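You operate a simulated robot arm through the tools that you are given. There is no shell and no other tool. Be economical: measure what you need, move in short steps, check, and stop when the job is done.

The job below is to be done with a simulated robot arm. You get a single attempt, and the scene is never put back.

TASK
Probe all three pads of the green test board and stand the white clip on the dead one.
Fine: dial on VOLTS; the dead pad reads 0 V; put the probe back in its cup. Set down upright: red probe.

The check looks at the end state, three seconds after you hand in, the way a careful person would. Anything else that was tipped, shoved, dropped, spilled or broken makes it a failure.

THE ROBOT
A 6-joint arm with a two-finger gripper on a trunk, on a base that drives. Base frame: it is fixed to the floor where the robot stands at the start and does not move with it; the origin is under the middle of the robot, x ahead of it, y to its left, z up; the surface under the hand at the start is at about z = 0.86. Lengths are in m, angles in rad, forces in N, time in s.
It reaches about 1.298 m from its shoulder. Its first joint turns from -2.601 to 2.601 rad. Places, roughly: black mains box [0.7, 0.7, 0.9]; black plug (4x3x6 cm) [0.7, 0.6, 0.9]; cordless nut driver (4x4x18 cm) [0.8, -0.5, 1]; green test board [0.6, -0.5, 0.9]; inside of the black probe cup [0.7, -0.2, 0.9]; red rocker switch [0.7, 0.7, 0.9]; tester dial [0.8, 0, 0.9]; yellow tester [0.8, 0, 0.9]. Payload 1.57 kg.
Tool frame: the origin (TCP) lies between the finger pads and is the grasp point; the fingertips stand 0.021 m ahead of it; z points along the fingers, y is the line along which they close. The gripper opens to 0.07 m. The gripper's body begins 0.05 m behind the TCP.
Orientation is that of the tool frame in the base frame, as a unit quaternion [w, x, y, z]. With the fingers straight down and closing along the base's y, the tool's x points along the base's -x, its y along +y and its z along -z.

THE INTERFACE
- The arm moves only by the tool drive_tool. Its argument "steps" is a list of rows, each an object (a shift or turn left out is 0, a gripper value left out holds the last) with "linear": the shift along the tool's x, y, z in units of 300 mm (1.0 is 300 mm), a list of three; "delta_rot": the turn, a rotation vector about the tool's x, y, z in units of 180 degrees (1.0 is 180 degrees), a list of three; "gripper": the finger opening in m, from 0 to 0.07. In form: [{"linear": [dx, dy, dz], "delta_rot": [ax, ay, az], "gripper": gripper}, ...]. A call has 1 to 20 rows; each row is the pose to reach, as a shift and turn from the pose commanded when the call began, along the tool's axes at that moment. A call with a number of a shift or a turn outside -1 to 1 is refused whole. Rows are played at 5 a second. More than 0.05 m and 0.15 rad between two rows, or a gripper value outside its range, and nothing of the call is played. Where a pose cannot be reached the arm comes as near as it can. A force on the tool above 40 N (or 10 N above the force at the start of the call, whichever is more), or a blocked arm, ends the call early, and 0.2 s more pass. Each finger halts on what it meets, pressing with about 30 N; the grip force reading is that of the motor and also rises with nothing between the fingers. The clock runs only during rows and for 0.2 s after the last one: add rows that repeat a pose to give the fingers time. The reply holds the time, the measured pose of the TCP, the force on the tool along the base axes, the opening and the grip force, in the units named above and with some noise, with the torque about the TCP (base axes, N m) and any sound that the robot's microphone picked up, and new pictures: "views" is both (left out), scene, wrist or none.
- Cameras (640 x 400 px; columns grow to the right, rows downward): "scene" is now at [0.0299, 0.1568, 1.8316]; the picture's right is [0.09, -1.00, 0.00], its down [-0.79, -0.07, -0.61] and it looks along [0.61, 0.06, -0.79] (base axes); focal length 258 px, centre (320, 200). "wrist" rides on the gripper at [0.079, 0.004, -0.081] in the tool frame; the picture's right is [-0.05, 1.00, 0.00], its down [-0.67, -0.04, -0.74] and it looks along [-0.74, -0.04, 0.67] (tool axes); focal length 256 px, centre (320, 200). There is no depth. A picture from a camera that has moved, and an enlarged one, comes with that camera's place and axes in the base frame and with its lens.
- raise_lower(by): slides the trunk up (or, below 0, down) by that many m; the arm and the scene camera ride with it, the base frame stays. It gives what a move gives, with no picture.
- base_move(legs): drives the robot by 1 to 6 legs, each [ahead, turn to the left] in m and rad, along the robot's own axes; the way and the turn of a leg run together, so that a leg with both is an arc; at most 1.5 m and 3.142 rad a leg. The arm and the cameras ride along, it lands a little off, and it stops where it bumps. It gives what a move gives, and a new picture of the scene camera.
- aim_head(pan, tilt): turns the head with the scene camera to pan (to the left, within 2.705 rad either way) and tilt (down, from -0.506 to 1.204), counted from straight ahead of the robot. It gives what a move gives, and a new picture of the scene camera.
- zoom(camera, box): a new picture of the part [left, top, right, bottom] of that camera's present view, enlarged. The clock stands still meanwhile.
- job_done(): hands the job in; it is judged then, once.

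Go step by step. Nothing tells you exact positions but the pictures and the camera data: compare them with the known pose of the tool, close in by small moves and look again before you grip or let go. The budget is 120 turns and 260 pictures, counting those below and the enlarged ones. Unless the task says otherwise, let go and move clear before handing in, and close with one line.

The tools are called after ">>>" as a command line: name --argument value ..., lists and objects as JSON in quotes. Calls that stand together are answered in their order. drive_tool: Moves the arm, as the interface text tells. Its arguments: {"type":"object","properties":{"steps":{"type":"array"},"views":{"type":"string","enum":["both","scene","wrist","none"]}},"required":["steps"]} The other tools are called the same way: raise_lower (by) slides the trunk up or down; base_move (legs) drives the base; aim_head (pan, tilt) turns the head that bears the scene camera; zoom (camera, box) takes an enlarged picture of a part of a camera's view; job_done () hands the job in.

At the start:

```text
time: 0.0
ee_pos: [0.7791, -0.5369, 1.1746]
tool_rot: [0.0, -0.001, 1.0, 0.0]
force: [-0.2, -1.1, -0.2]
ft_torque: [0.0, -0.01, 0.03]
width: 0.07
grip_force: 0.2
trunk travel left (down, up): [-0.856, 0.114]
robot x, y, heading: [-0.0, -0.0194, 0.001]
head pan, tilt: [0.093, 0.916]
```

scene: 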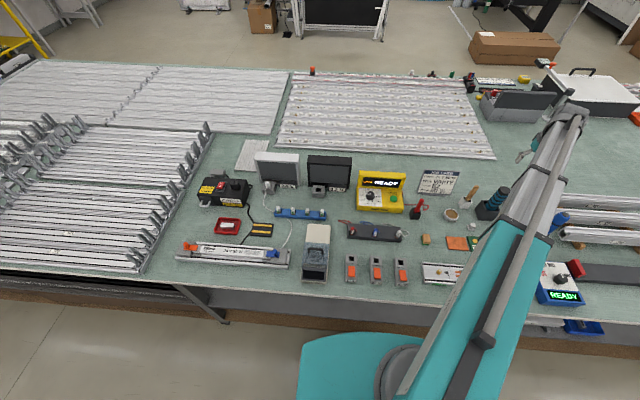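
wrist: 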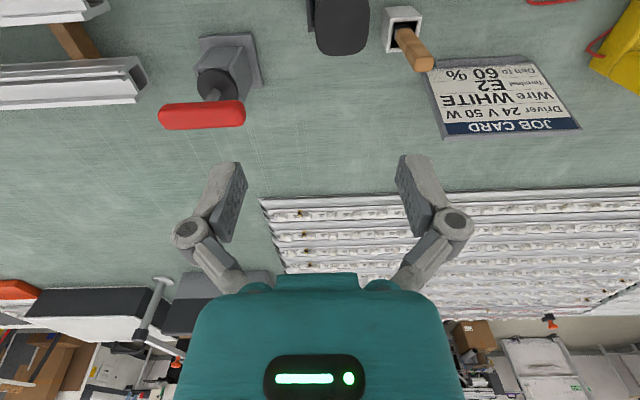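

I see a bench with a yellow tester, a red probe in a cup, and a green board partly hidden by the arm. I'll enlarge these parts first.

>>> zoom --camera "scene" --box '[340, 150, 500, 250]'

>>> zoom --camera "scene" --box '[400, 200, 600, 325]'

>>> zoom --camera "scene" --box '[160, 150, 340, 290]'

```text
4.00 times, centred on (420, 200) of scene
camera zoom: at [0.0299, 0.1568, 1.8316], right [0.09, -1.0, 0.0], down [-0.79, -0.07, -0.61], along [0.61, 0.06, -0.79], focal length 1034 px, centre (-80, 200)
```

zoom: 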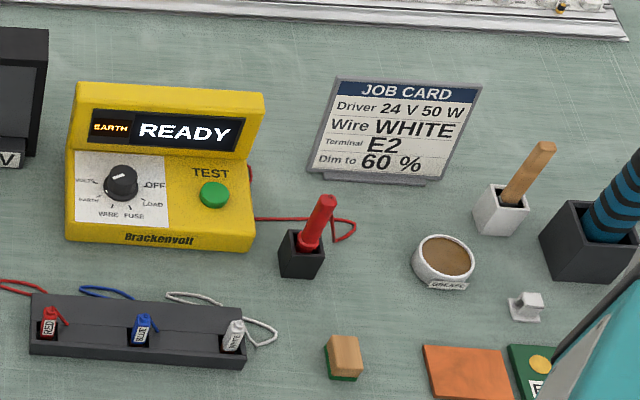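

```text
3.20 times, centred on (500, 262) of scene
camera zoom: at [0.0299, 0.1568, 1.8316], right [0.09, -1.0, 0.0], down [-0.79, -0.07, -0.61], along [0.61, 0.06, -0.79], focal length 827 px, centre (-256, 0)
```

zoom: 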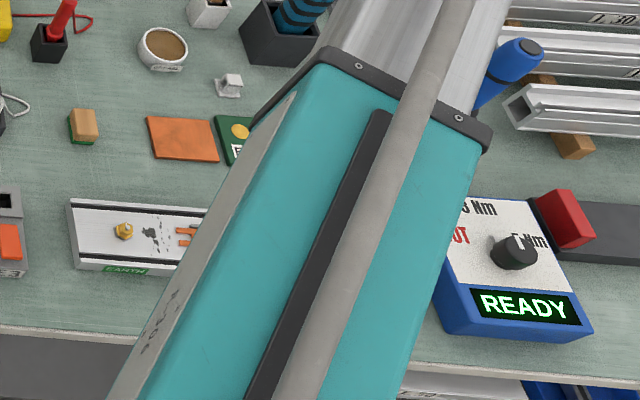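

```text
2.86 times, centred on (250, 220) of scene
camera zoom: at [0.0299, 0.1568, 1.8316], right [0.09, -1.0, 0.0], down [-0.79, -0.07, -0.61], along [0.61, 0.06, -0.79], focal length 738 px, centre (520, 143)
```

zoom: 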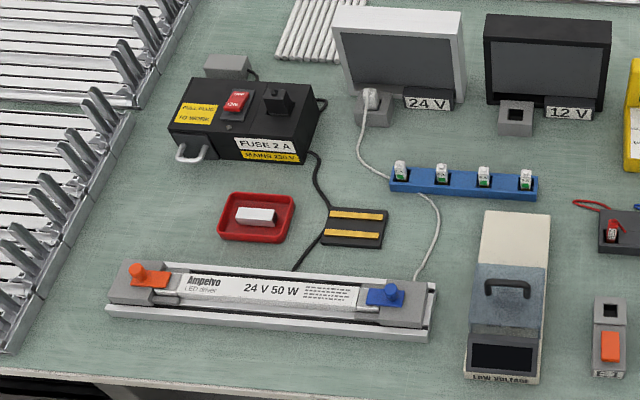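

The cup is near (0.714,-0.206), the clip near (0.68,-0.444) and the board near (0.61,-0.47). I'll move the arm left and back to clear the view.

>>> drive_tool --steps '[{"linear": [0.06, 0.12, -0.02]}, {"linear": [0.14, 0.25, -0.04]}, {"linear": [0.22, 0.37, -0.06]}, {"linear": [0.3, 0.5, -0.08]}, {"linear": [0.38, 0.62, -0.1]}, {"linear": [0.45, 0.75, -0.1]}, {"linear": [0.53, 0.87, -0.1]}, {"linear": [0.6, 1.0, -0.1]}, {"linear": [0.6, 1.0, -0.1]}]'

>>> zoom --camera "scene" --box '[400, 190, 560, 290]'

```text
time: 2.0
ee_pos: [0.596, -0.2377, 1.1742]
tool_rot: [0.0, -0.001, 1.0, 0.001]
force: [0.0, -0.5, 0.1]
ft_torque: [0.01, -0.01, -0.01]
width: 0.0697
grip_force: 0.1
out of reach, approached as far as the arm can: row 1, 2, 3, 4, 5, 6, 7, 8, 9
trunk travel left (down, up): [-0.856, 0.114]
robot x, y, heading: [0.0008, -0.0213, -0.001]
head pan, tilt: [0.093, 0.916]
camera scene: at [0.0302, 0.1569, 1.8316], right [0.09, -1.0, 0.0], down [-0.79, -0.07, -0.61], along [0.61, 0.06, -0.79], focal length 258 px, centre (320, 200)
camera wrist: at [0.5181, -0.2335, 1.2561], right [0.05, 1.0, 0.0], down [0.67, -0.03, 0.74], along [0.74, -0.04, -0.67], focal length 256 px, centre (320, 200)
```

scene: 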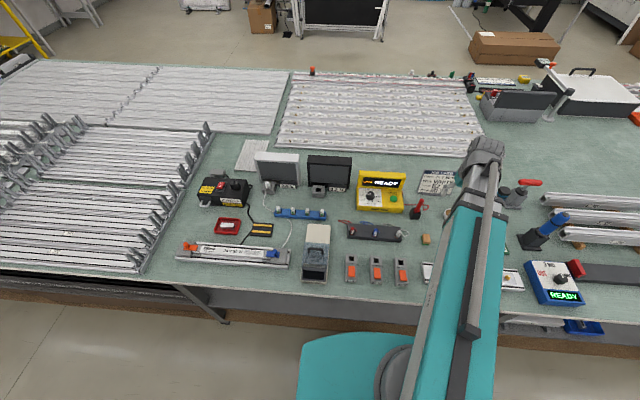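
wrist: 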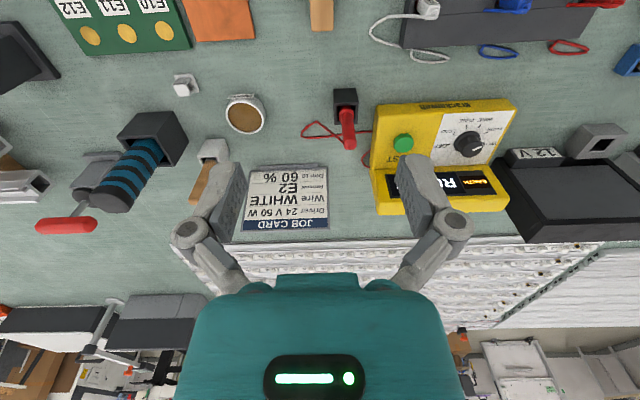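

```text
4.00 times, centred on (480, 240) of scene
camera zoom: at [0.0302, 0.1569, 1.8316], right [0.09, -1.0, 0.0], down [-0.79, -0.07, -0.61], along [0.61, 0.06, -0.79], focal length 1034 px, centre (-320, 40)
```

zoom: 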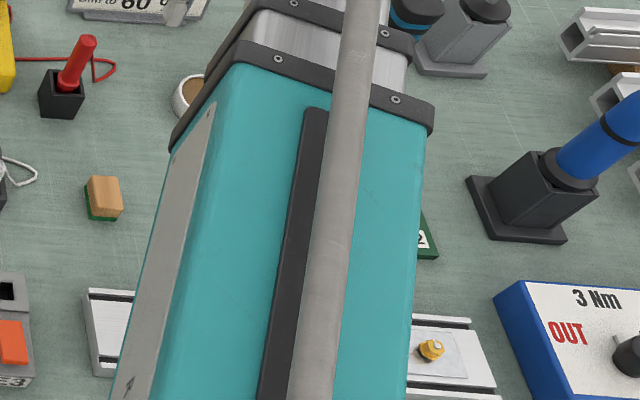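

The wrist camera now shows the board (E10–E12), clip, probe and tester. I'll zoom on the dial, probe and board.

>>> zoom --camera "wrist" --box '[360, 80, 540, 220]'

>>> zoom --camera "wrist" --box '[40, 0, 280, 150]'

>>> zoom --camera "wrist" --box '[290, 70, 400, 170]'

```text
2.86 times, centred on (450, 150) of wrist
camera zoom: at [0.5181, -0.2335, 1.2561], right [0.05, 1.0, 0.0], down [0.67, -0.03, 0.74], along [0.74, -0.04, -0.67], focal length 731 px, centre (-51, 343)
```

zoom: 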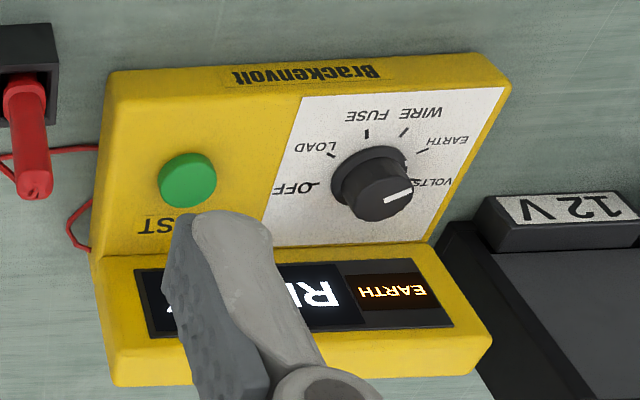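

```text
2.67 times, centred on (160, 75) of wrist
camera zoom: at [0.5181, -0.2335, 1.2561], right [0.05, 1.0, 0.0], down [0.67, -0.03, 0.74], along [0.74, -0.04, -0.67], focal length 683 px, centre (747, 533)
```

zoom: 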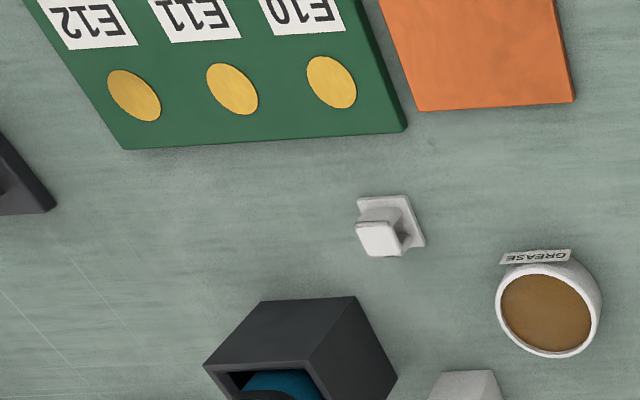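

```text
4.00 times, centred on (345, 120) of wrist
camera zoom: at [0.5181, -0.2335, 1.2561], right [0.05, 1.0, 0.0], down [0.67, -0.03, 0.74], along [0.74, -0.04, -0.67], focal length 1024 px, centre (220, 520)
```

zoom: 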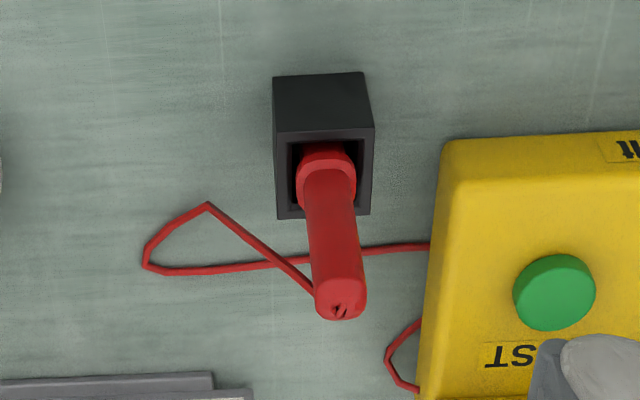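

The display says EARTH and the pointer points at EARTH, so the dial must turn clockwise to VOLTS. I take the dial to be at about (0.788,0.003,0.909) and will move above it.

>>> drive_tool --steps '[{"linear": [-0.08, 0.1, 0.05]}, {"linear": [-0.16, 0.2, 0.1]}, {"linear": [-0.24, 0.3, 0.15]}, {"linear": [-0.32, 0.4, 0.2]}, {"linear": [-0.4, 0.5, 0.25]}, {"linear": [-0.48, 0.6, 0.3]}, {"linear": [-0.56, 0.7, 0.35]}, {"linear": [-0.64, 0.8, 0.4]}, {"linear": [-0.64, 0.802, 0.467], "gripper": 0.055}, {"linear": [-0.64, 0.802, 0.467], "gripper": 0.055}]'

```text
time: 4.2
ee_pos: [0.7878, 0.0008, 1.1745]
tool_rot: [0.0, -0.001, 1.0, 0.0]
force: [0.3, -0.1, -0.4]
ft_torque: [-0.02, -0.02, 0.01]
width: 0.0551
grip_force: 0.0
out of reach, approached as far as the arm can: row 1, 2, 3, 4, 5, 6, 7, 8, 9, 10
trunk travel left (down, up): [-0.856, 0.114]
robot x, y, heading: [-0.0029, -0.0185, -0.001]
head pan, tilt: [0.093, 0.916]
camera scene: at [0.03, 0.1567, 1.8317], right [0.09, -1.0, 0.0], down [-0.79, -0.07, -0.61], along [0.61, 0.06, -0.79], focal length 258 px, centre (320, 200)
camera wrist: at [0.709, 0.0049, 1.2561], right [0.05, 1.0, 0.0], down [0.67, -0.03, 0.74], along [0.74, -0.04, -0.67], focal length 256 px, centre (320, 200)
```

scene: 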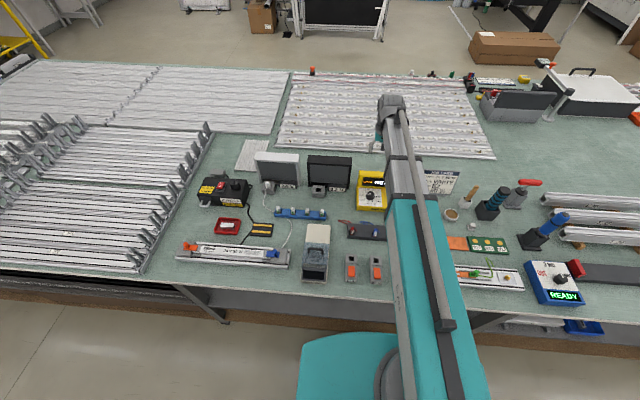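
wrist: 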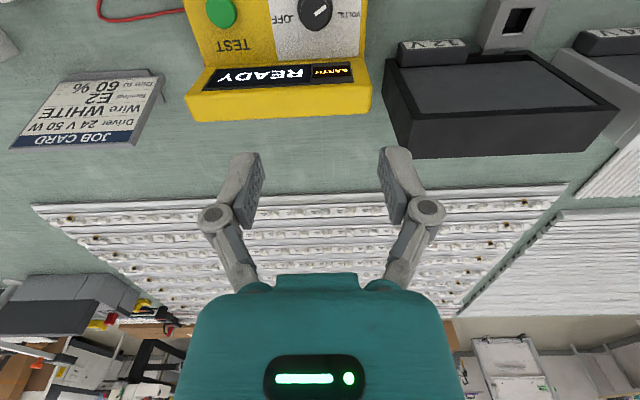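

The arm's height did not change at all on either call, so vertical motion may need the trunk. I'll test this with a small z-only step.

>>> drive_tool --steps '[{"linear": [0, 0, 0.1]}, {"linear": [0, 0, 0.1]}, {"linear": [0, 0, 0.1]}]' --views "none"

>>> raise_lower --by -0.03

```text
time: 5.0
ee_pos: [0.788, 0.0013, 1.174]
tool_rot: [-0.001, -0.002, 1.0, 0.0]
force: [0.3, 0.1, 0.8]
ft_torque: [0.01, 0.01, 0.01]
width: 0.0551
grip_force: 0.0
out of reach, approached as far as the arm can: row 1, 2, 3
trunk travel left (down, up): [-0.856, 0.114]
robot x, y, heading: [0.0001, -0.0169, -0.002]
head pan, tilt: [0.093, 0.916]
```

```text
time: 5.8
ee_pos: [0.7884, 0.0008, 1.1434]
tool_rot: [0.0, -0.003, 1.0, 0.0]
force: [0.3, 1.5, 0.3]
ft_torque: [0.0, 0.02, -0.02]
width: 0.0549
grip_force: 0.0
trunk travel left (down, up): [-0.826, 0.144]
robot x, y, heading: [0.004, -0.0145, -0.001]
head pan, tilt: [0.093, 0.916]
```

Height comes only from the trunk. I'll lower to about z=1.0 above the dial and look.

>>> raise_lower --by -0.15

>>> zoom --camera "wrist" --box '[160, 20, 480, 220]'

```text
time: 7.5
ee_pos: [0.7873, 0.0016, 0.9954]
tool_rot: [0.0, -0.002, 1.0, 0.0]
force: [-0.4, 0.4, -0.1]
ft_torque: [0.05, -0.01, 0.04]
width: 0.055
grip_force: 0.2
trunk travel left (down, up): [-0.676, 0.294]
robot x, y, heading: [-0.0001, -0.0148, 0.003]
head pan, tilt: [0.093, 0.916]
```

```text
2.00 times, centred on (320, 120) of wrist
camera zoom: at [0.7089, 0.005, 1.0762], right [0.05, 1.0, 0.0], down [0.67, -0.03, 0.74], along [0.74, -0.04, -0.67], focal length 512 px, centre (320, 360)
```

zoom: 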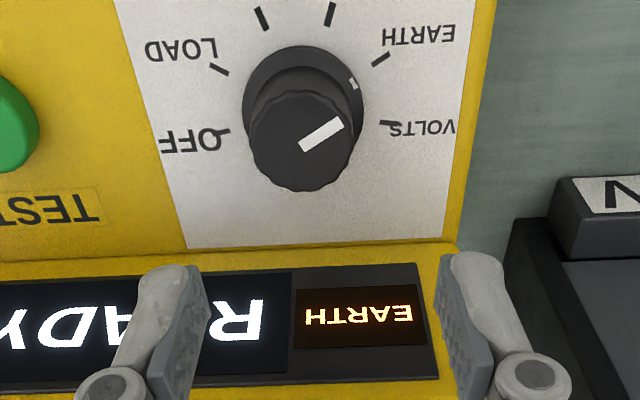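

The knob's axis is about (0.785,-0.005), 34 mm across, with its top near z=0.909. I'll shift slightly, then lower to straddle it.

>>> drive_tool --steps '[{"linear": [0.007, -0.022, 0], "gripper": 0.055}, {"linear": [0.007, -0.022, 0], "gripper": 0.055}]' --views "none"

>>> raise_lower --by -0.055

>>> zoom --camera "wrist" --box '[160, 50, 480, 250]'

```text
time: 8.1
ee_pos: [0.7858, -0.0051, 0.9938]
tool_rot: [0.0, -0.002, 1.0, 0.0]
force: [0.0, 0.2, -0.2]
ft_torque: [-0.02, 0.01, 0.01]
width: 0.0549
grip_force: 0.0
trunk travel left (down, up): [-0.676, 0.294]
robot x, y, heading: [-0.0022, -0.0171, 0.002]
head pan, tilt: [0.093, 0.916]
```

```text
time: 9.1
ee_pos: [0.785, -0.0054, 0.939]
tool_rot: [-0.001, -0.001, 1.0, 0.001]
force: [0.0, 0.1, -1.0]
ft_torque: [-0.01, 0.01, 0.02]
width: 0.0548
grip_force: 0.1
trunk travel left (down, up): [-0.621, 0.349]
robot x, y, heading: [-0.0003, -0.0212, 0.002]
head pan, tilt: [0.093, 0.916]
```

```text
2.00 times, centred on (320, 150) of wrist
camera zoom: at [0.7069, -0.0017, 1.0212], right [0.05, 1.0, 0.0], down [0.67, -0.03, 0.74], along [0.74, -0.04, -0.67], focal length 512 px, centre (320, 300)
```

zoom: 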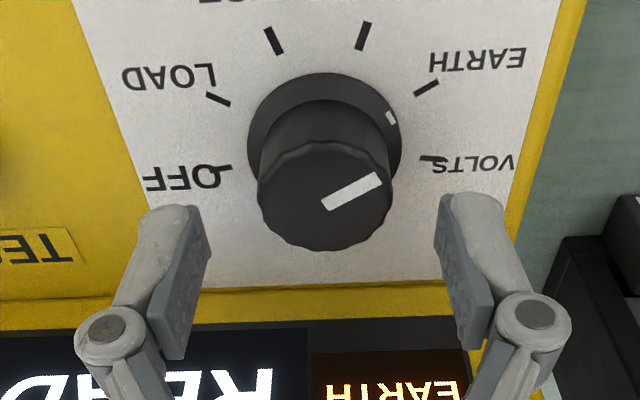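

Well centred. I'll lower so the fingertips sit just above the skirt, then look.

>>> raise_lower --by -0.025

>>> drive_tool --steps '[{"linear": [-0.007, 0, 0], "gripper": 0.055}, {"linear": [-0.007, 0, 0], "gripper": 0.04}, {"linear": [-0.007, 0, 0], "gripper": 0.04}]' --views "wrist"

```text
time: 9.8
ee_pos: [0.786, -0.0058, 0.9147]
tool_rot: [0.0, -0.002, 1.0, -0.001]
force: [2.3, 0.2, 3.3]
ft_torque: [-0.01, -0.02, -0.01]
width: 0.0563
grip_force: 0.5
trunk travel left (down, up): [-0.596, 0.374]
robot x, y, heading: [-0.0003, -0.0174, 0.004]
head pan, tilt: [0.093, 0.916]
```

```text
time: 10.6
ee_pos: [0.7852, -0.0049, 0.92]
tool_rot: [0.004, -0.003, 1.0, 0.001]
force: [5.4, 4.4, 74.5]
ft_torque: [-1.02, 0.31, 0.09]
width: 0.0336
grip_force: 32.4
trunk travel left (down, up): [-0.596, 0.374]
robot x, y, heading: [-0.0005, -0.019, 0.001]
head pan, tilt: [0.093, 0.916]
stopped in row 3: the force on the tool passed its limit at 50 N (the readings are from after the stop); the commanded pose is now the measured one
camera wrist: at [0.7061, -0.0013, 1.0007], right [0.05, 1.0, 0.0], down [0.66, -0.03, 0.75], along [0.75, -0.04, -0.66], focal length 256 px, centre (320, 200)
```

wrist: 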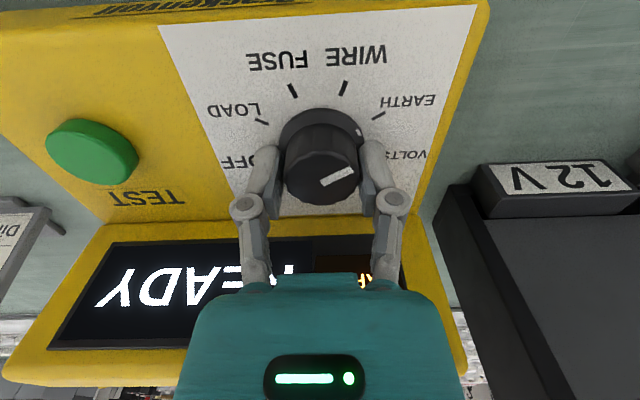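

The fingers are closed on the knob, but the tips press hard on the skirt. I'll open and raise a few mm before gripping again.

>>> drive_tool --steps '[{"gripper": 0.05}, {"gripper": 0.05}, {"gripper": 0.05}]' --views "none"

>>> raise_lower --by 0.008

>>> drive_tool --steps '[{"gripper": 0.036}, {"gripper": 0.036}, {"gripper": 0.034}]' --views "wrist"

```text
time: 11.4
ee_pos: [0.789, -0.0047, 0.9138]
tool_rot: [0.001, -0.002, 1.0, 0.0]
force: [0.1, 0.7, 12.9]
ft_torque: [-0.06, 0.1, 0.03]
width: 0.0518
grip_force: 8.1
trunk travel left (down, up): [-0.596, 0.374]
robot x, y, heading: [0.0011, -0.0207, 0.001]
head pan, tilt: [0.093, 0.916]
```

```text
time: 11.9
ee_pos: [0.7886, -0.0061, 0.9219]
tool_rot: [0.001, -0.002, 1.0, 0.0]
force: [-0.1, -0.5, 0.8]
ft_torque: [0.02, -0.01, 0.02]
width: 0.0504
grip_force: 0.0
trunk travel left (down, up): [-0.604, 0.366]
robot x, y, heading: [0.0018, -0.0157, 0.003]
head pan, tilt: [0.093, 0.916]
```

```text
time: 12.7
ee_pos: [0.7886, -0.0058, 0.9216]
tool_rot: [0.001, -0.002, 1.0, 0.0]
force: [0.2, 0.0, -0.8]
ft_torque: [0.01, 0.02, -0.03]
width: 0.0342
grip_force: 0.1
trunk travel left (down, up): [-0.604, 0.366]
robot x, y, heading: [-0.0041, -0.0173, 0.006]
head pan, tilt: [0.093, 0.916]
camera wrist: at [0.7099, -0.0015, 1.004], right [0.05, 1.0, 0.0], down [0.67, -0.03, 0.75], along [0.74, -0.04, -0.67], focal length 256 px, centre (320, 200)
```

wrist: 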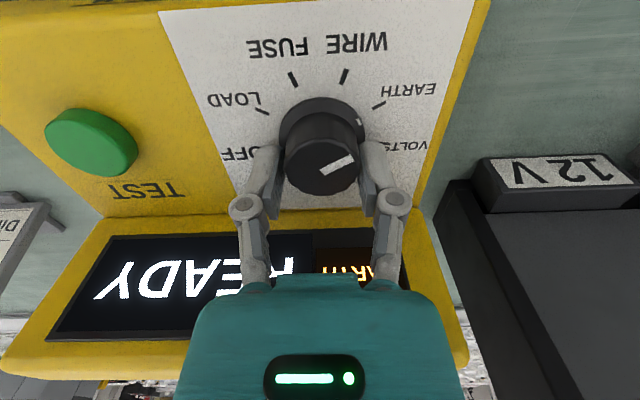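

Light contact at 34 mm width. I'll tighten and turn clockwise from above (positive about tool z) in small rows.

>>> drive_tool --steps '[{"gripper": 0.028}, {"gripper": 0.028}, {"delta_rot": [0, 0, 0.04], "gripper": 0.028}, {"delta_rot": [0, 0, 0.08], "gripper": 0.028}, {"delta_rot": [0, 0, 0.12], "gripper": 0.028}, {"delta_rot": [0, 0, 0.12], "gripper": 0.028}]' --views "wrist"

```text
time: 14.1
ee_pos: [0.7882, -0.0067, 0.9225]
tool_rot: [0.0, 0.187, 0.982, -0.001]
force: [-7.1, -12.0, -3.3]
ft_torque: [-0.73, -0.6, 0.17]
width: 0.0313
grip_force: 32.3
trunk travel left (down, up): [-0.604, 0.366]
robot x, y, heading: [0.0049, -0.0178, 0.008]
head pan, tilt: [0.093, 0.916]
camera wrist: at [0.7163, 0.0257, 1.0041], right [0.42, 0.91, 0.0], down [0.61, -0.28, 0.75], along [0.68, -0.31, -0.67], focal length 256 px, centre (320, 200)
```

wrist: 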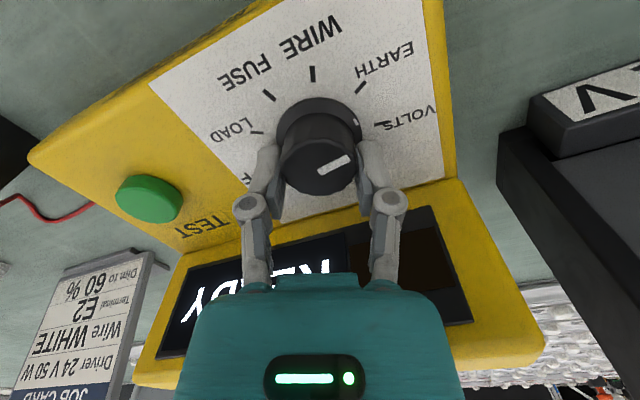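

The knob follows the hand. I'll turn on to about 40° in total.

>>> drive_tool --steps '[{"delta_rot": [0, 0, 0.035], "gripper": 0.028}, {"delta_rot": [0, 0, 0.07], "gripper": 0.028}, {"delta_rot": [0, 0, 0.102], "gripper": 0.028}, {"delta_rot": [0, 0, 0.102], "gripper": 0.028}]' --views "wrist"

>>> zoom --camera "wrist" --box '[220, 50, 460, 200]'

```text
time: 15.0
ee_pos: [0.7872, -0.0103, 0.923]
tool_rot: [0.0, 0.342, 0.94, -0.005]
force: [-3.4, -7.4, -4.6]
ft_torque: [-0.69, -0.2, 0.05]
width: 0.0316
grip_force: 32.0
trunk travel left (down, up): [-0.604, 0.366]
robot x, y, heading: [-0.0004, -0.0168, 0.0]
head pan, tilt: [0.093, 0.916]
stopped in row 4: the force on the tool passed its limit at 41 N (the readings are from after the stop); the commanded pose is now the measured one
camera wrist: at [0.7293, 0.045, 1.004], right [0.68, 0.73, -0.01], down [0.49, -0.45, 0.75], along [0.54, -0.51, -0.66], focal length 256 px, centre (320, 200)
```

wrist: 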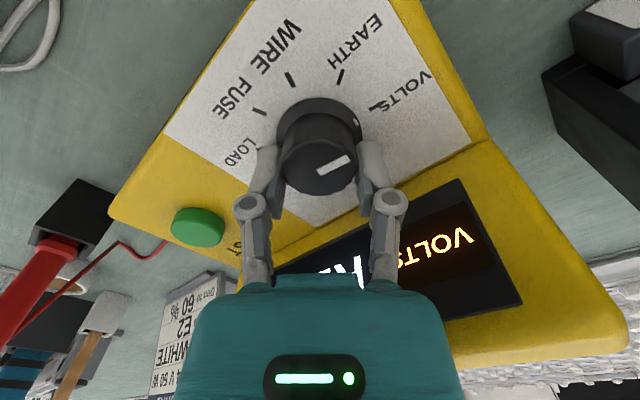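

```text
2.67 times, centred on (340, 125) of wrist
camera zoom: at [0.7293, 0.045, 1.004], right [0.68, 0.73, -0.01], down [0.49, -0.45, 0.75], along [0.54, -0.51, -0.66], focal length 683 px, centre (267, 400)
```

zoom: 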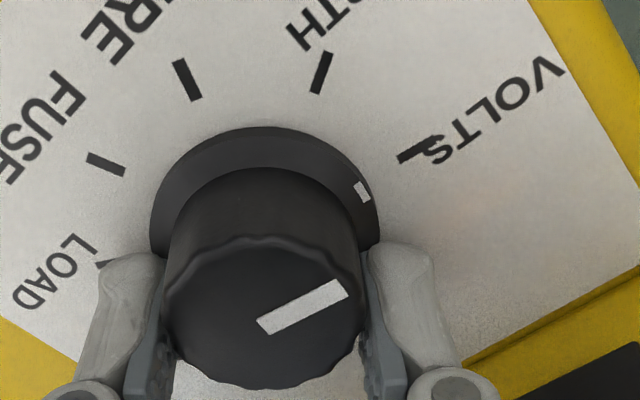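

The display reads VOLTS. I'll add a small nudge to centre it on the tick, then open and raise.

>>> drive_tool --steps '[{"delta_rot": [0, 0, 0.02], "gripper": 0.028}, {"delta_rot": [0, 0, 0.02], "gripper": 0.028}, {"delta_rot": [0, 0, 0.02], "gripper": 0.06}, {"delta_rot": [0, 0, 0.02], "gripper": 0.06}, {"delta_rot": [0, 0, 0.02], "gripper": 0.06}, {"delta_rot": [0, 0, 0.02], "gripper": 0.06}]' --views "none"

>>> raise_lower --by 0.09

>>> zoom --camera "wrist" --box '[160, 20, 480, 220]'

```text
time: 16.4
ee_pos: [0.7875, -0.0079, 0.9228]
tool_rot: [0.0, 0.371, 0.929, -0.002]
force: [0.7, -0.2, -0.3]
ft_torque: [0.02, -0.01, -0.01]
width: 0.0597
grip_force: 0.1
trunk travel left (down, up): [-0.604, 0.366]
robot x, y, heading: [-0.0001, -0.021, -0.008]
head pan, tilt: [0.093, 0.916]
```

```text
time: 17.7
ee_pos: [0.7869, -0.0071, 1.0122]
tool_rot: [0.0, 0.369, 0.929, -0.003]
force: [0.2, 0.4, 0.1]
ft_torque: [-0.02, -0.02, -0.02]
width: 0.0601
grip_force: 0.1
trunk travel left (down, up): [-0.694, 0.276]
robot x, y, heading: [-0.0003, -0.0189, 0.002]
head pan, tilt: [0.093, 0.916]
```

```text
2.00 times, centred on (320, 120) of wrist
camera zoom: at [0.7332, 0.0502, 1.0938], right [0.73, 0.69, -0.01], down [0.46, -0.48, 0.75], along [0.51, -0.54, -0.67], focal length 512 px, centre (320, 360)
```

zoom: 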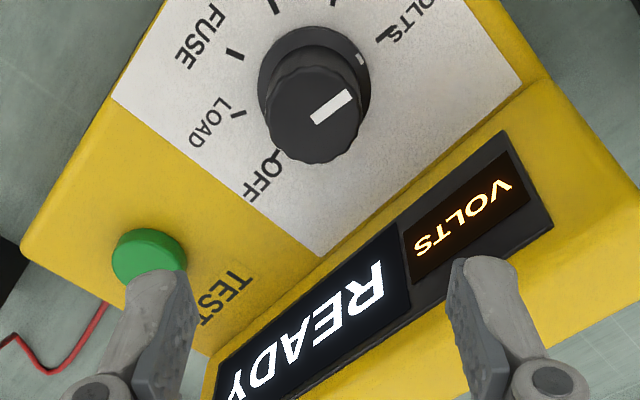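

VOLTS is set and the dial sits well. Now I'll go above the probe cup with the hand squared back.

>>> raise_lower --by 0.07

>>> drive_tool --steps '[{"linear": [-0.046, -0.108, 0], "delta_rot": [0, 0, -0.04]}, {"linear": [-0.093, -0.217, 0], "delta_rot": [0, 0, -0.08]}, {"linear": [-0.139, -0.325, 0], "delta_rot": [0, 0, -0.12]}, {"linear": [-0.185, -0.433, 0], "delta_rot": [0, 0, -0.16]}, {"linear": [-0.232, -0.542, 0], "delta_rot": [0, 0, -0.2]}, {"linear": [-0.278, -0.65, 0], "delta_rot": [0, 0, -0.2405]}, {"linear": [-0.278, -0.65, 0], "delta_rot": [0, 0, -0.2405], "gripper": 0.06}]'

```text
time: 18.8
ee_pos: [0.7877, -0.0072, 1.0818]
tool_rot: [0.001, 0.369, 0.929, -0.003]
force: [-0.5, -0.5, -0.2]
ft_torque: [-0.03, -0.03, 0.0]
width: 0.0601
grip_force: 0.0
trunk travel left (down, up): [-0.764, 0.206]
robot x, y, heading: [0.0001, -0.021, 0.001]
head pan, tilt: [0.093, 0.916]
```

```text
time: 20.4
ee_pos: [0.7131, -0.2059, 1.081]
tool_rot: [-0.001, 0.001, 1.0, -0.002]
force: [0.0, 0.7, 0.3]
ft_torque: [-0.01, 0.04, 0.03]
width: 0.0603
grip_force: 0.1
trunk travel left (down, up): [-0.764, 0.206]
robot x, y, heading: [0.0034, -0.016, 0.002]
head pan, tilt: [0.093, 0.916]
camera scene: at [0.0299, 0.1565, 1.7397], right [0.09, -1.0, 0.0], down [-0.79, -0.07, -0.61], along [0.61, 0.06, -0.79], focal length 258 px, centre (320, 200)
camera wrist: at [0.6351, -0.2021, 1.1643], right [0.05, 1.0, -0.01], down [0.67, -0.03, 0.74], along [0.74, -0.04, -0.67], focal length 256 px, centre (320, 200)
```

scene: 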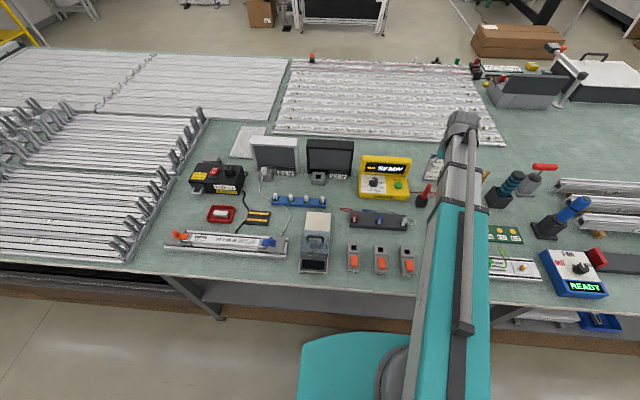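
wrist: 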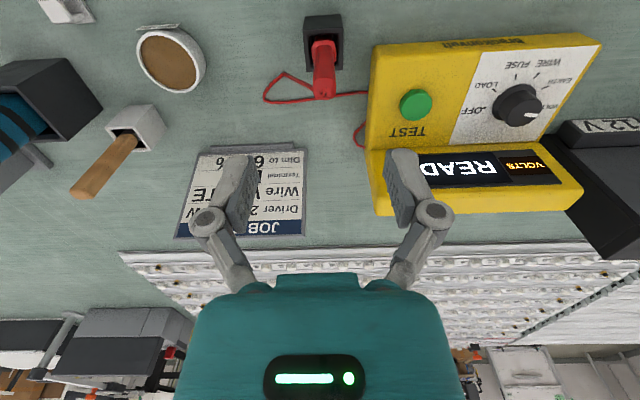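

The probe stands in its cup with the cable leaving from its top. I'll zoom in on both views to measure it.

>>> zoom --camera "wrist" --box '[240, 0, 400, 100]'

>>> zoom --camera "scene" --box '[380, 160, 460, 210]'

```text
4.00 times, centred on (320, 50) of wrist
camera zoom: at [0.6351, -0.2021, 1.1643], right [0.05, 1.0, -0.01], down [0.67, -0.03, 0.74], along [0.74, -0.04, -0.67], focal length 1024 px, centre (320, 800)
```

zoom: 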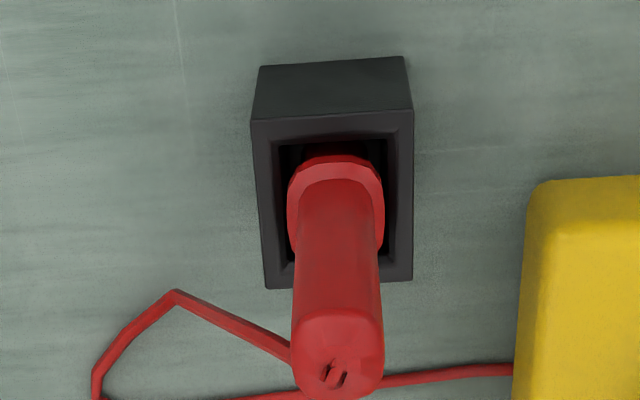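

```text
8.00 times, centred on (420, 185) of scene
camera zoom: at [0.0299, 0.1565, 1.7397], right [0.09, -1.0, 0.0], down [-0.79, -0.07, -0.61], along [0.61, 0.06, -0.79], focal length 2068 px, centre (-480, 320)
```

zoom: 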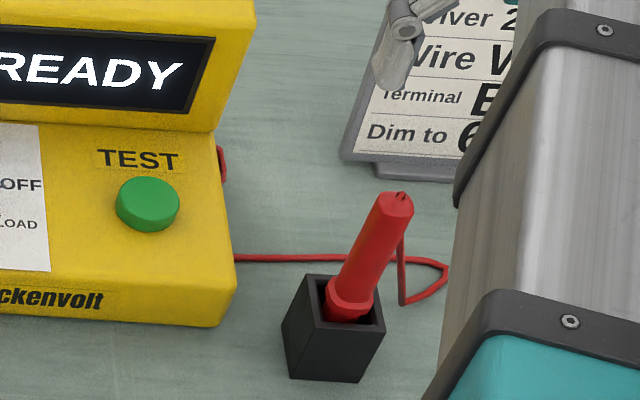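

The probe is vertical at about (0.718,-0.2035), its top at z≈0.982 and its handle 16 mm thick. I'll align, lower to just above the top and check.

>>> drive_tool --steps '[{"linear": [-0.017, 0.008, 0], "gripper": 0.05}, {"linear": [-0.017, 0.008, 0], "gripper": 0.05}]' --views "none"

>>> raise_lower --by -0.07

>>> zoom --camera "wrist" --box '[160, 50, 480, 250]'

```text
time: 21.0
ee_pos: [0.7189, -0.2024, 1.0826]
tool_rot: [-0.001, 0.001, 1.0, -0.002]
force: [-0.2, -0.2, 0.4]
ft_torque: [-0.02, 0.01, -0.01]
width: 0.05
grip_force: 0.1
trunk travel left (down, up): [-0.764, 0.206]
robot x, y, heading: [0.0038, -0.0169, 0.006]
head pan, tilt: [0.093, 0.916]
```

```text
time: 22.1
ee_pos: [0.7192, -0.2041, 1.0129]
tool_rot: [-0.001, 0.001, 1.0, -0.002]
force: [-0.4, -0.2, 0.2]
ft_torque: [-0.02, 0.02, 0.02]
width: 0.0501
grip_force: 0.1
trunk travel left (down, up): [-0.694, 0.276]
robot x, y, heading: [-0.0002, -0.0208, 0.002]
head pan, tilt: [0.093, 0.916]
```

```text
2.00 times, centred on (320, 150) of wrist
camera zoom: at [0.6401, -0.1993, 1.0944], right [0.06, 1.0, -0.01], down [0.67, -0.03, 0.74], along [0.74, -0.05, -0.67], focal length 512 px, centre (320, 300)
```

zoom: 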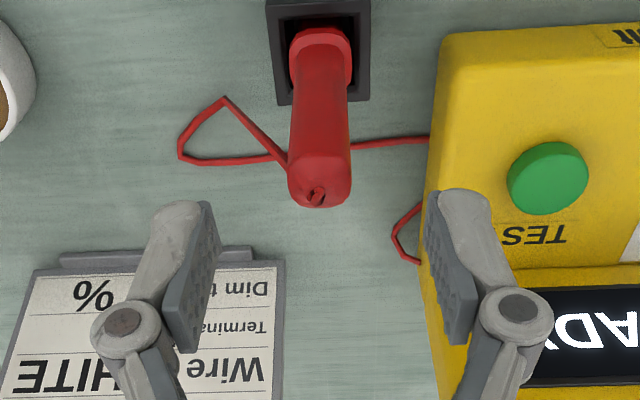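

Aligned. I'll lower to z≈0.953 and close.

>>> raise_lower --by -0.06

>>> drive_tool --steps '[{"gripper": 0.03}, {"gripper": 0.022}, {"gripper": 0.01}, {"gripper": 0.01}, {"gripper": 0.01}, {"gripper": 0.01}]' --views "wrist"

```text
time: 23.1
ee_pos: [0.7187, -0.2027, 0.954]
tool_rot: [-0.001, 0.002, 1.0, -0.003]
force: [0.4, -0.4, -0.3]
ft_torque: [0.02, -0.01, 0.01]
width: 0.0498
grip_force: 0.1
trunk travel left (down, up): [-0.634, 0.336]
robot x, y, heading: [0.004, -0.0202, -0.008]
head pan, tilt: [0.093, 0.916]
```

```text
time: 24.4
ee_pos: [0.7179, -0.2042, 0.9507]
tool_rot: [0.0, 0.002, 1.0, -0.003]
force: [-0.1, 0.2, 1.5]
ft_torque: [0.0, -0.02, 0.04]
width: 0.0168
grip_force: 30.1
trunk travel left (down, up): [-0.634, 0.336]
robot x, y, heading: [0.0011, -0.0215, -0.006]
head pan, tilt: [0.093, 0.916]
camera wrist: at [0.6401, -0.1993, 1.0343], right [0.06, 1.0, -0.01], down [0.67, -0.03, 0.74], along [0.74, -0.05, -0.67], focal length 256 px, centre (320, 200)
```

wrist: 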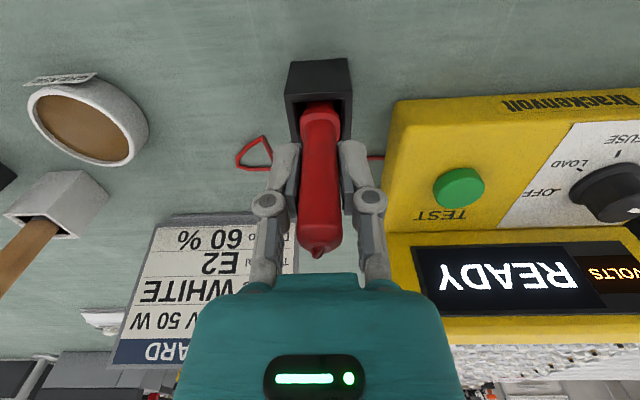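

Probe gripped with the trunk reading at -0.634 and no side force. I'll lift it straight up.

>>> raise_lower --by 0.12

>>> drive_tool --steps '[{"gripper": 0.01}]'

```text
time: 25.9
ee_pos: [0.7186, -0.2048, 1.0726]
tool_rot: [-0.001, 0.002, 1.0, -0.003]
force: [0.8, 0.2, -0.5]
ft_torque: [0.02, 0.01, 0.01]
width: 0.0167
grip_force: 30.0
trunk travel left (down, up): [-0.754, 0.216]
robot x, y, heading: [-0.0022, -0.0219, -0.002]
head pan, tilt: [0.093, 0.916]
```

```text
time: 26.4
ee_pos: [0.7187, -0.2031, 1.0726]
tool_rot: [0.0, 0.002, 1.0, -0.003]
force: [-0.3, -0.4, -0.3]
ft_torque: [0.01, 0.0, 0.01]
width: 0.017
grip_force: 30.1
trunk travel left (down, up): [-0.754, 0.216]
robot x, y, heading: [0.0037, -0.0173, -0.007]
head pan, tilt: [0.093, 0.916]
camera scene: at [0.03, 0.1568, 1.7296], right [0.09, -1.0, 0.0], down [-0.79, -0.07, -0.61], along [0.61, 0.06, -0.79], focal length 258 px, centre (320, 200)
camera wrist: at [0.6402, -0.1993, 1.1543], right [0.06, 1.0, -0.01], down [0.67, -0.03, 0.74], along [0.74, -0.05, -0.67], focal length 256 px, centre (320, 200)
```

scene: 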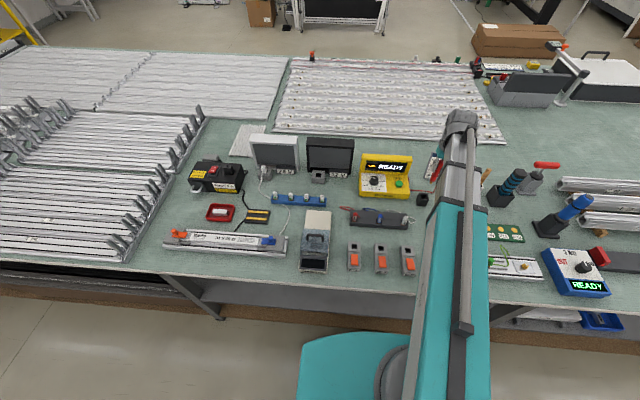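
wrist: 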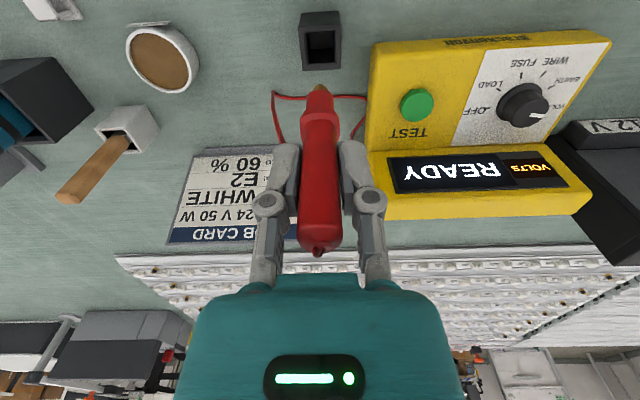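

The probe tip hangs about 95 mm below the TCP. The pads should be at x≈0.608, y≈-0.444/-0.494/-0.545, so I'll move above E10.

>>> drive_tool --steps '[{"linear": [0.12, 0, 0], "gripper": 0.01}, {"linear": [0.25, -0.08, 0], "gripper": 0.01}, {"linear": [0.369, -0.15, 0], "gripper": 0.01}, {"linear": [0.369, -0.3, 0], "gripper": 0.01}, {"linear": [0.369, -0.45, 0], "gripper": 0.01}, {"linear": [0.369, -0.6, 0], "gripper": 0.01}, {"linear": [0.369, -0.72, 0], "gripper": 0.01}, {"linear": [0.369, -0.803, 0], "gripper": 0.01}, {"linear": [0.369, -0.803, 0], "gripper": 0.01}]'

```text
time: 28.4
ee_pos: [0.6066, -0.4457, 1.0721]
tool_rot: [-0.001, 0.001, 1.0, -0.003]
force: [-0.1, -0.2, -0.8]
ft_torque: [-0.02, 0.02, 0.01]
width: 0.0167
grip_force: 30.1
trunk travel left (down, up): [-0.754, 0.216]
robot x, y, heading: [-0.0007, -0.0223, -0.004]
head pan, tilt: [0.093, 0.916]
camera scene: at [0.0298, 0.1566, 1.7297], right [0.09, -1.0, 0.0], down [-0.79, -0.07, -0.61], along [0.61, 0.06, -0.79], focal length 258 px, centre (320, 200)
camera wrist: at [0.5282, -0.4404, 1.1543], right [0.06, 1.0, -0.01], down [0.67, -0.03, 0.74], along [0.74, -0.05, -0.67], focal length 256 px, centre (320, 200)
```

scene: 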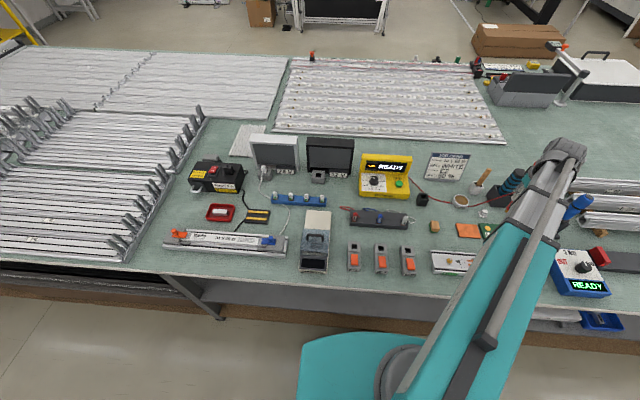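
wrist: 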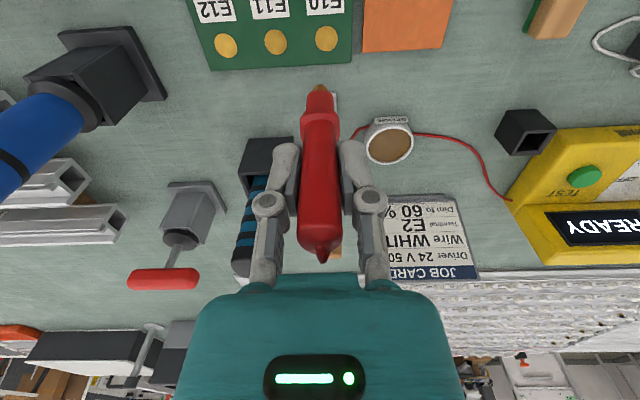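

Nearly over E10. I'll shift 3 mm, lower most of the way and check.

>>> drive_tool --steps '[{"linear": [-0.004, 0.012, 0], "gripper": 0.01}, {"linear": [-0.004, 0.012, 0], "gripper": 0.01}]' --views "none"

>>> raise_lower --by -0.085

>>> zoom --camera "wrist" --box '[200, 20, 440, 170]'

```text
time: 28.9
ee_pos: [0.6083, -0.4403, 1.0718]
tool_rot: [0.0, 0.002, 1.0, -0.002]
force: [-0.3, 0.7, -1.1]
ft_torque: [0.0, 0.03, 0.01]
width: 0.0172
grip_force: 29.9
trunk travel left (down, up): [-0.754, 0.216]
robot x, y, heading: [-0.0033, -0.017, 0.0]
head pan, tilt: [0.093, 0.916]
```

```text
time: 30.2
ee_pos: [0.6083, -0.4409, 0.9864]
tool_rot: [0.0, 0.002, 1.0, -0.003]
force: [0.5, -0.3, -0.4]
ft_torque: [0.01, -0.02, 0.01]
width: 0.0166
grip_force: 29.9
trunk travel left (down, up): [-0.669, 0.301]
robot x, y, heading: [0.0037, -0.0184, -0.003]
head pan, tilt: [0.093, 0.916]
```

```text
2.67 times, centred on (320, 95) of wrist
camera zoom: at [0.5294, -0.4364, 1.0694], right [0.06, 1.0, -0.01], down [0.67, -0.03, 0.74], along [0.74, -0.05, -0.67], focal length 683 px, centre (320, 480)
```

zoom: 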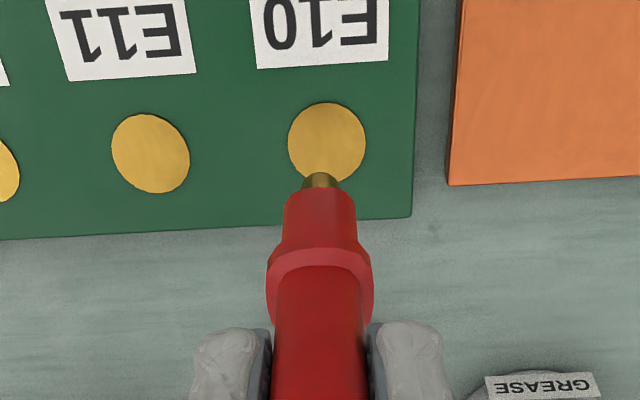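

The tip is over E10, about 25 mm above it. I'll lower in small steps and watch the force.

>>> raise_lower --by -0.021

>>> raise_lower --by -0.003

>>> zoom --camera "wrist" --box '[240, 50, 400, 150]'

>>> zoom --camera "scene" --box '[340, 140, 500, 240]'

```text
time: 30.8
ee_pos: [0.6078, -0.4404, 0.9671]
tool_rot: [-0.001, 0.002, 1.0, -0.003]
force: [0.1, 0.1, 0.6]
ft_torque: [0.04, 0.01, -0.02]
width: 0.017
grip_force: 30.1
trunk travel left (down, up): [-0.648, 0.322]
robot x, y, heading: [-0.0017, -0.0138, -0.005]
head pan, tilt: [0.093, 0.916]
```

```text
time: 31.4
ee_pos: [0.6087, -0.4415, 0.9635]
tool_rot: [-0.001, 0.002, 1.0, -0.003]
force: [0.4, 0.2, 0.3]
ft_torque: [0.02, -0.01, 0.02]
width: 0.017
grip_force: 30.1
trunk travel left (down, up): [-0.645, 0.325]
robot x, y, heading: [-0.0011, -0.0179, 0.0]
head pan, tilt: [0.093, 0.916]
```

```text
4.00 times, centred on (320, 100) of wrist
camera zoom: at [0.5294, -0.4364, 1.0453], right [0.06, 1.0, -0.01], down [0.67, -0.03, 0.74], along [0.74, -0.05, -0.67], focal length 1024 px, centre (320, 600)
```

zoom: 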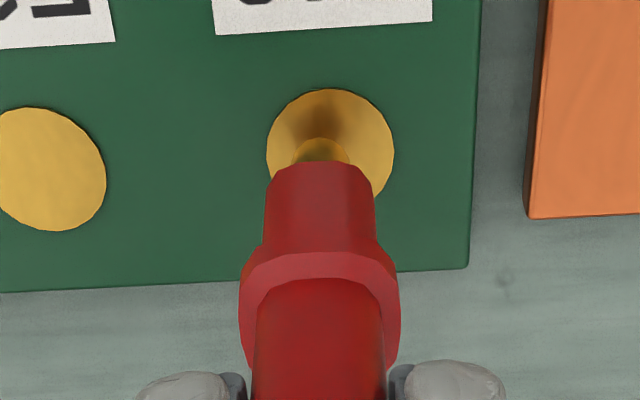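

```text
4.00 times, centred on (420, 190) of scene
camera zoom: at [0.0298, 0.1568, 1.6206], right [0.09, -1.0, 0.0], down [-0.79, -0.07, -0.61], along [0.61, 0.06, -0.79], focal length 1034 px, centre (-80, 240)
```

zoom: 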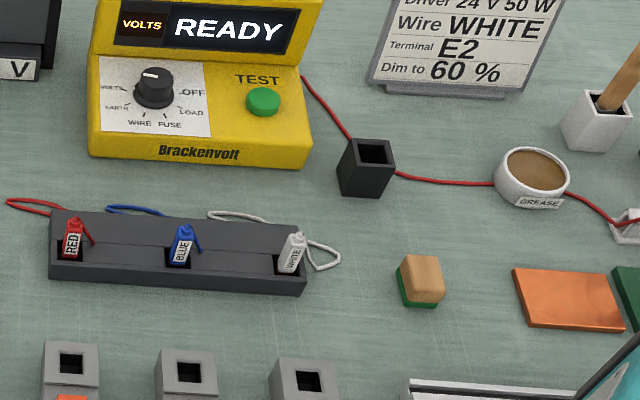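

Not touching yet. I'll go down in 2 mm steps.

>>> raise_lower --by -0.002

>>> raise_lower --by -0.002

>>> zoom --camera "scene" --box '[350, 140, 450, 200]'

```text
time: 31.9
ee_pos: [0.6085, -0.4409, 0.9603]
tool_rot: [0.0, 0.002, 1.0, -0.003]
force: [-0.5, 0.4, 0.0]
ft_torque: [0.01, -0.02, 0.01]
width: 0.0168
grip_force: 30.0
trunk travel left (down, up): [-0.643, 0.327]
robot x, y, heading: [0.0046, -0.0186, 0.0]
head pan, tilt: [0.093, 0.916]
```

```text
time: 32.4
ee_pos: [0.6089, -0.4412, 0.9591]
tool_rot: [-0.001, 0.002, 1.0, -0.003]
force: [0.3, 1.1, 0.0]
ft_torque: [-0.01, -0.01, -0.01]
width: 0.0169
grip_force: 30.0
trunk travel left (down, up): [-0.641, 0.329]
robot x, y, heading: [0.0005, -0.0187, 0.0]
head pan, tilt: [0.093, 0.916]
```

```text
6.40 times, centred on (400, 170) of scene
camera zoom: at [0.0298, 0.1568, 1.6166], right [0.09, -1.0, 0.0], down [-0.79, -0.07, -0.61], along [0.61, 0.06, -0.79], focal length 1654 px, centre (-192, 392)
```

zoom: 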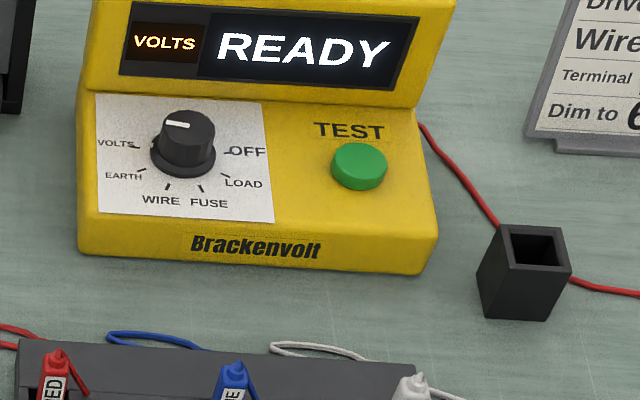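

Still no contact, so I'll continue in small steps.

>>> raise_lower --by -0.002

>>> raise_lower --by -0.002

>>> zoom --camera "scene" --box '[350, 130, 450, 190]'

>>> zoom --camera "wrist" --box '[240, 50, 400, 150]'

```text
time: 32.9
ee_pos: [0.6079, -0.4417, 0.958]
tool_rot: [-0.001, 0.002, 1.0, -0.002]
force: [-0.1, -1.0, -0.2]
ft_torque: [-0.01, -0.02, -0.02]
width: 0.0166
grip_force: 29.7
trunk travel left (down, up): [-0.639, 0.331]
robot x, y, heading: [-0.0014, -0.0113, -0.003]
head pan, tilt: [0.093, 0.916]
```

```text
time: 33.4
ee_pos: [0.6086, -0.4406, 0.9561]
tool_rot: [0.0, 0.002, 1.0, -0.004]
force: [2.4, -0.7, 14.4]
ft_torque: [-0.08, -0.23, 0.02]
width: 0.017
grip_force: 29.9
trunk travel left (down, up): [-0.637, 0.333]
robot x, y, heading: [-0.0036, -0.0228, -0.003]
head pan, tilt: [0.093, 0.916]
```

```text
6.40 times, centred on (400, 160) of scene
camera zoom: at [0.0289, 0.1575, 1.6128], right [0.09, -1.0, 0.0], down [-0.79, -0.07, -0.61], along [0.61, 0.06, -0.79], focal length 1654 px, centre (-192, 456)
```

zoom: 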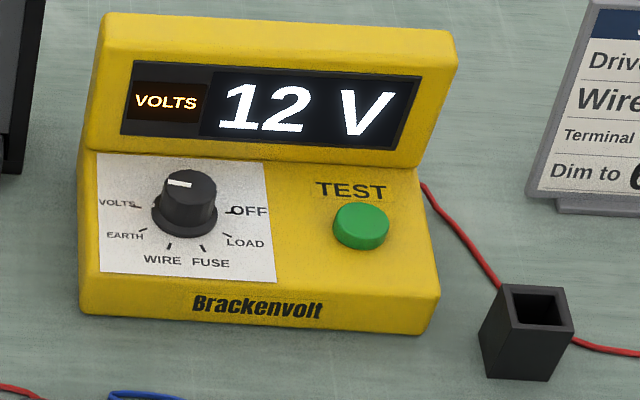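

```text
4.00 times, centred on (320, 100) of wrist
camera zoom: at [0.5291, -0.4361, 1.0381], right [0.06, 1.0, -0.01], down [0.67, -0.03, 0.74], along [0.74, -0.05, -0.67], focal length 1024 px, centre (320, 600)
```

zoom: 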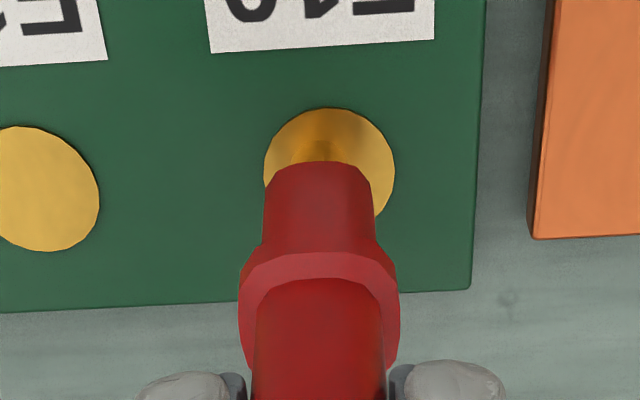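

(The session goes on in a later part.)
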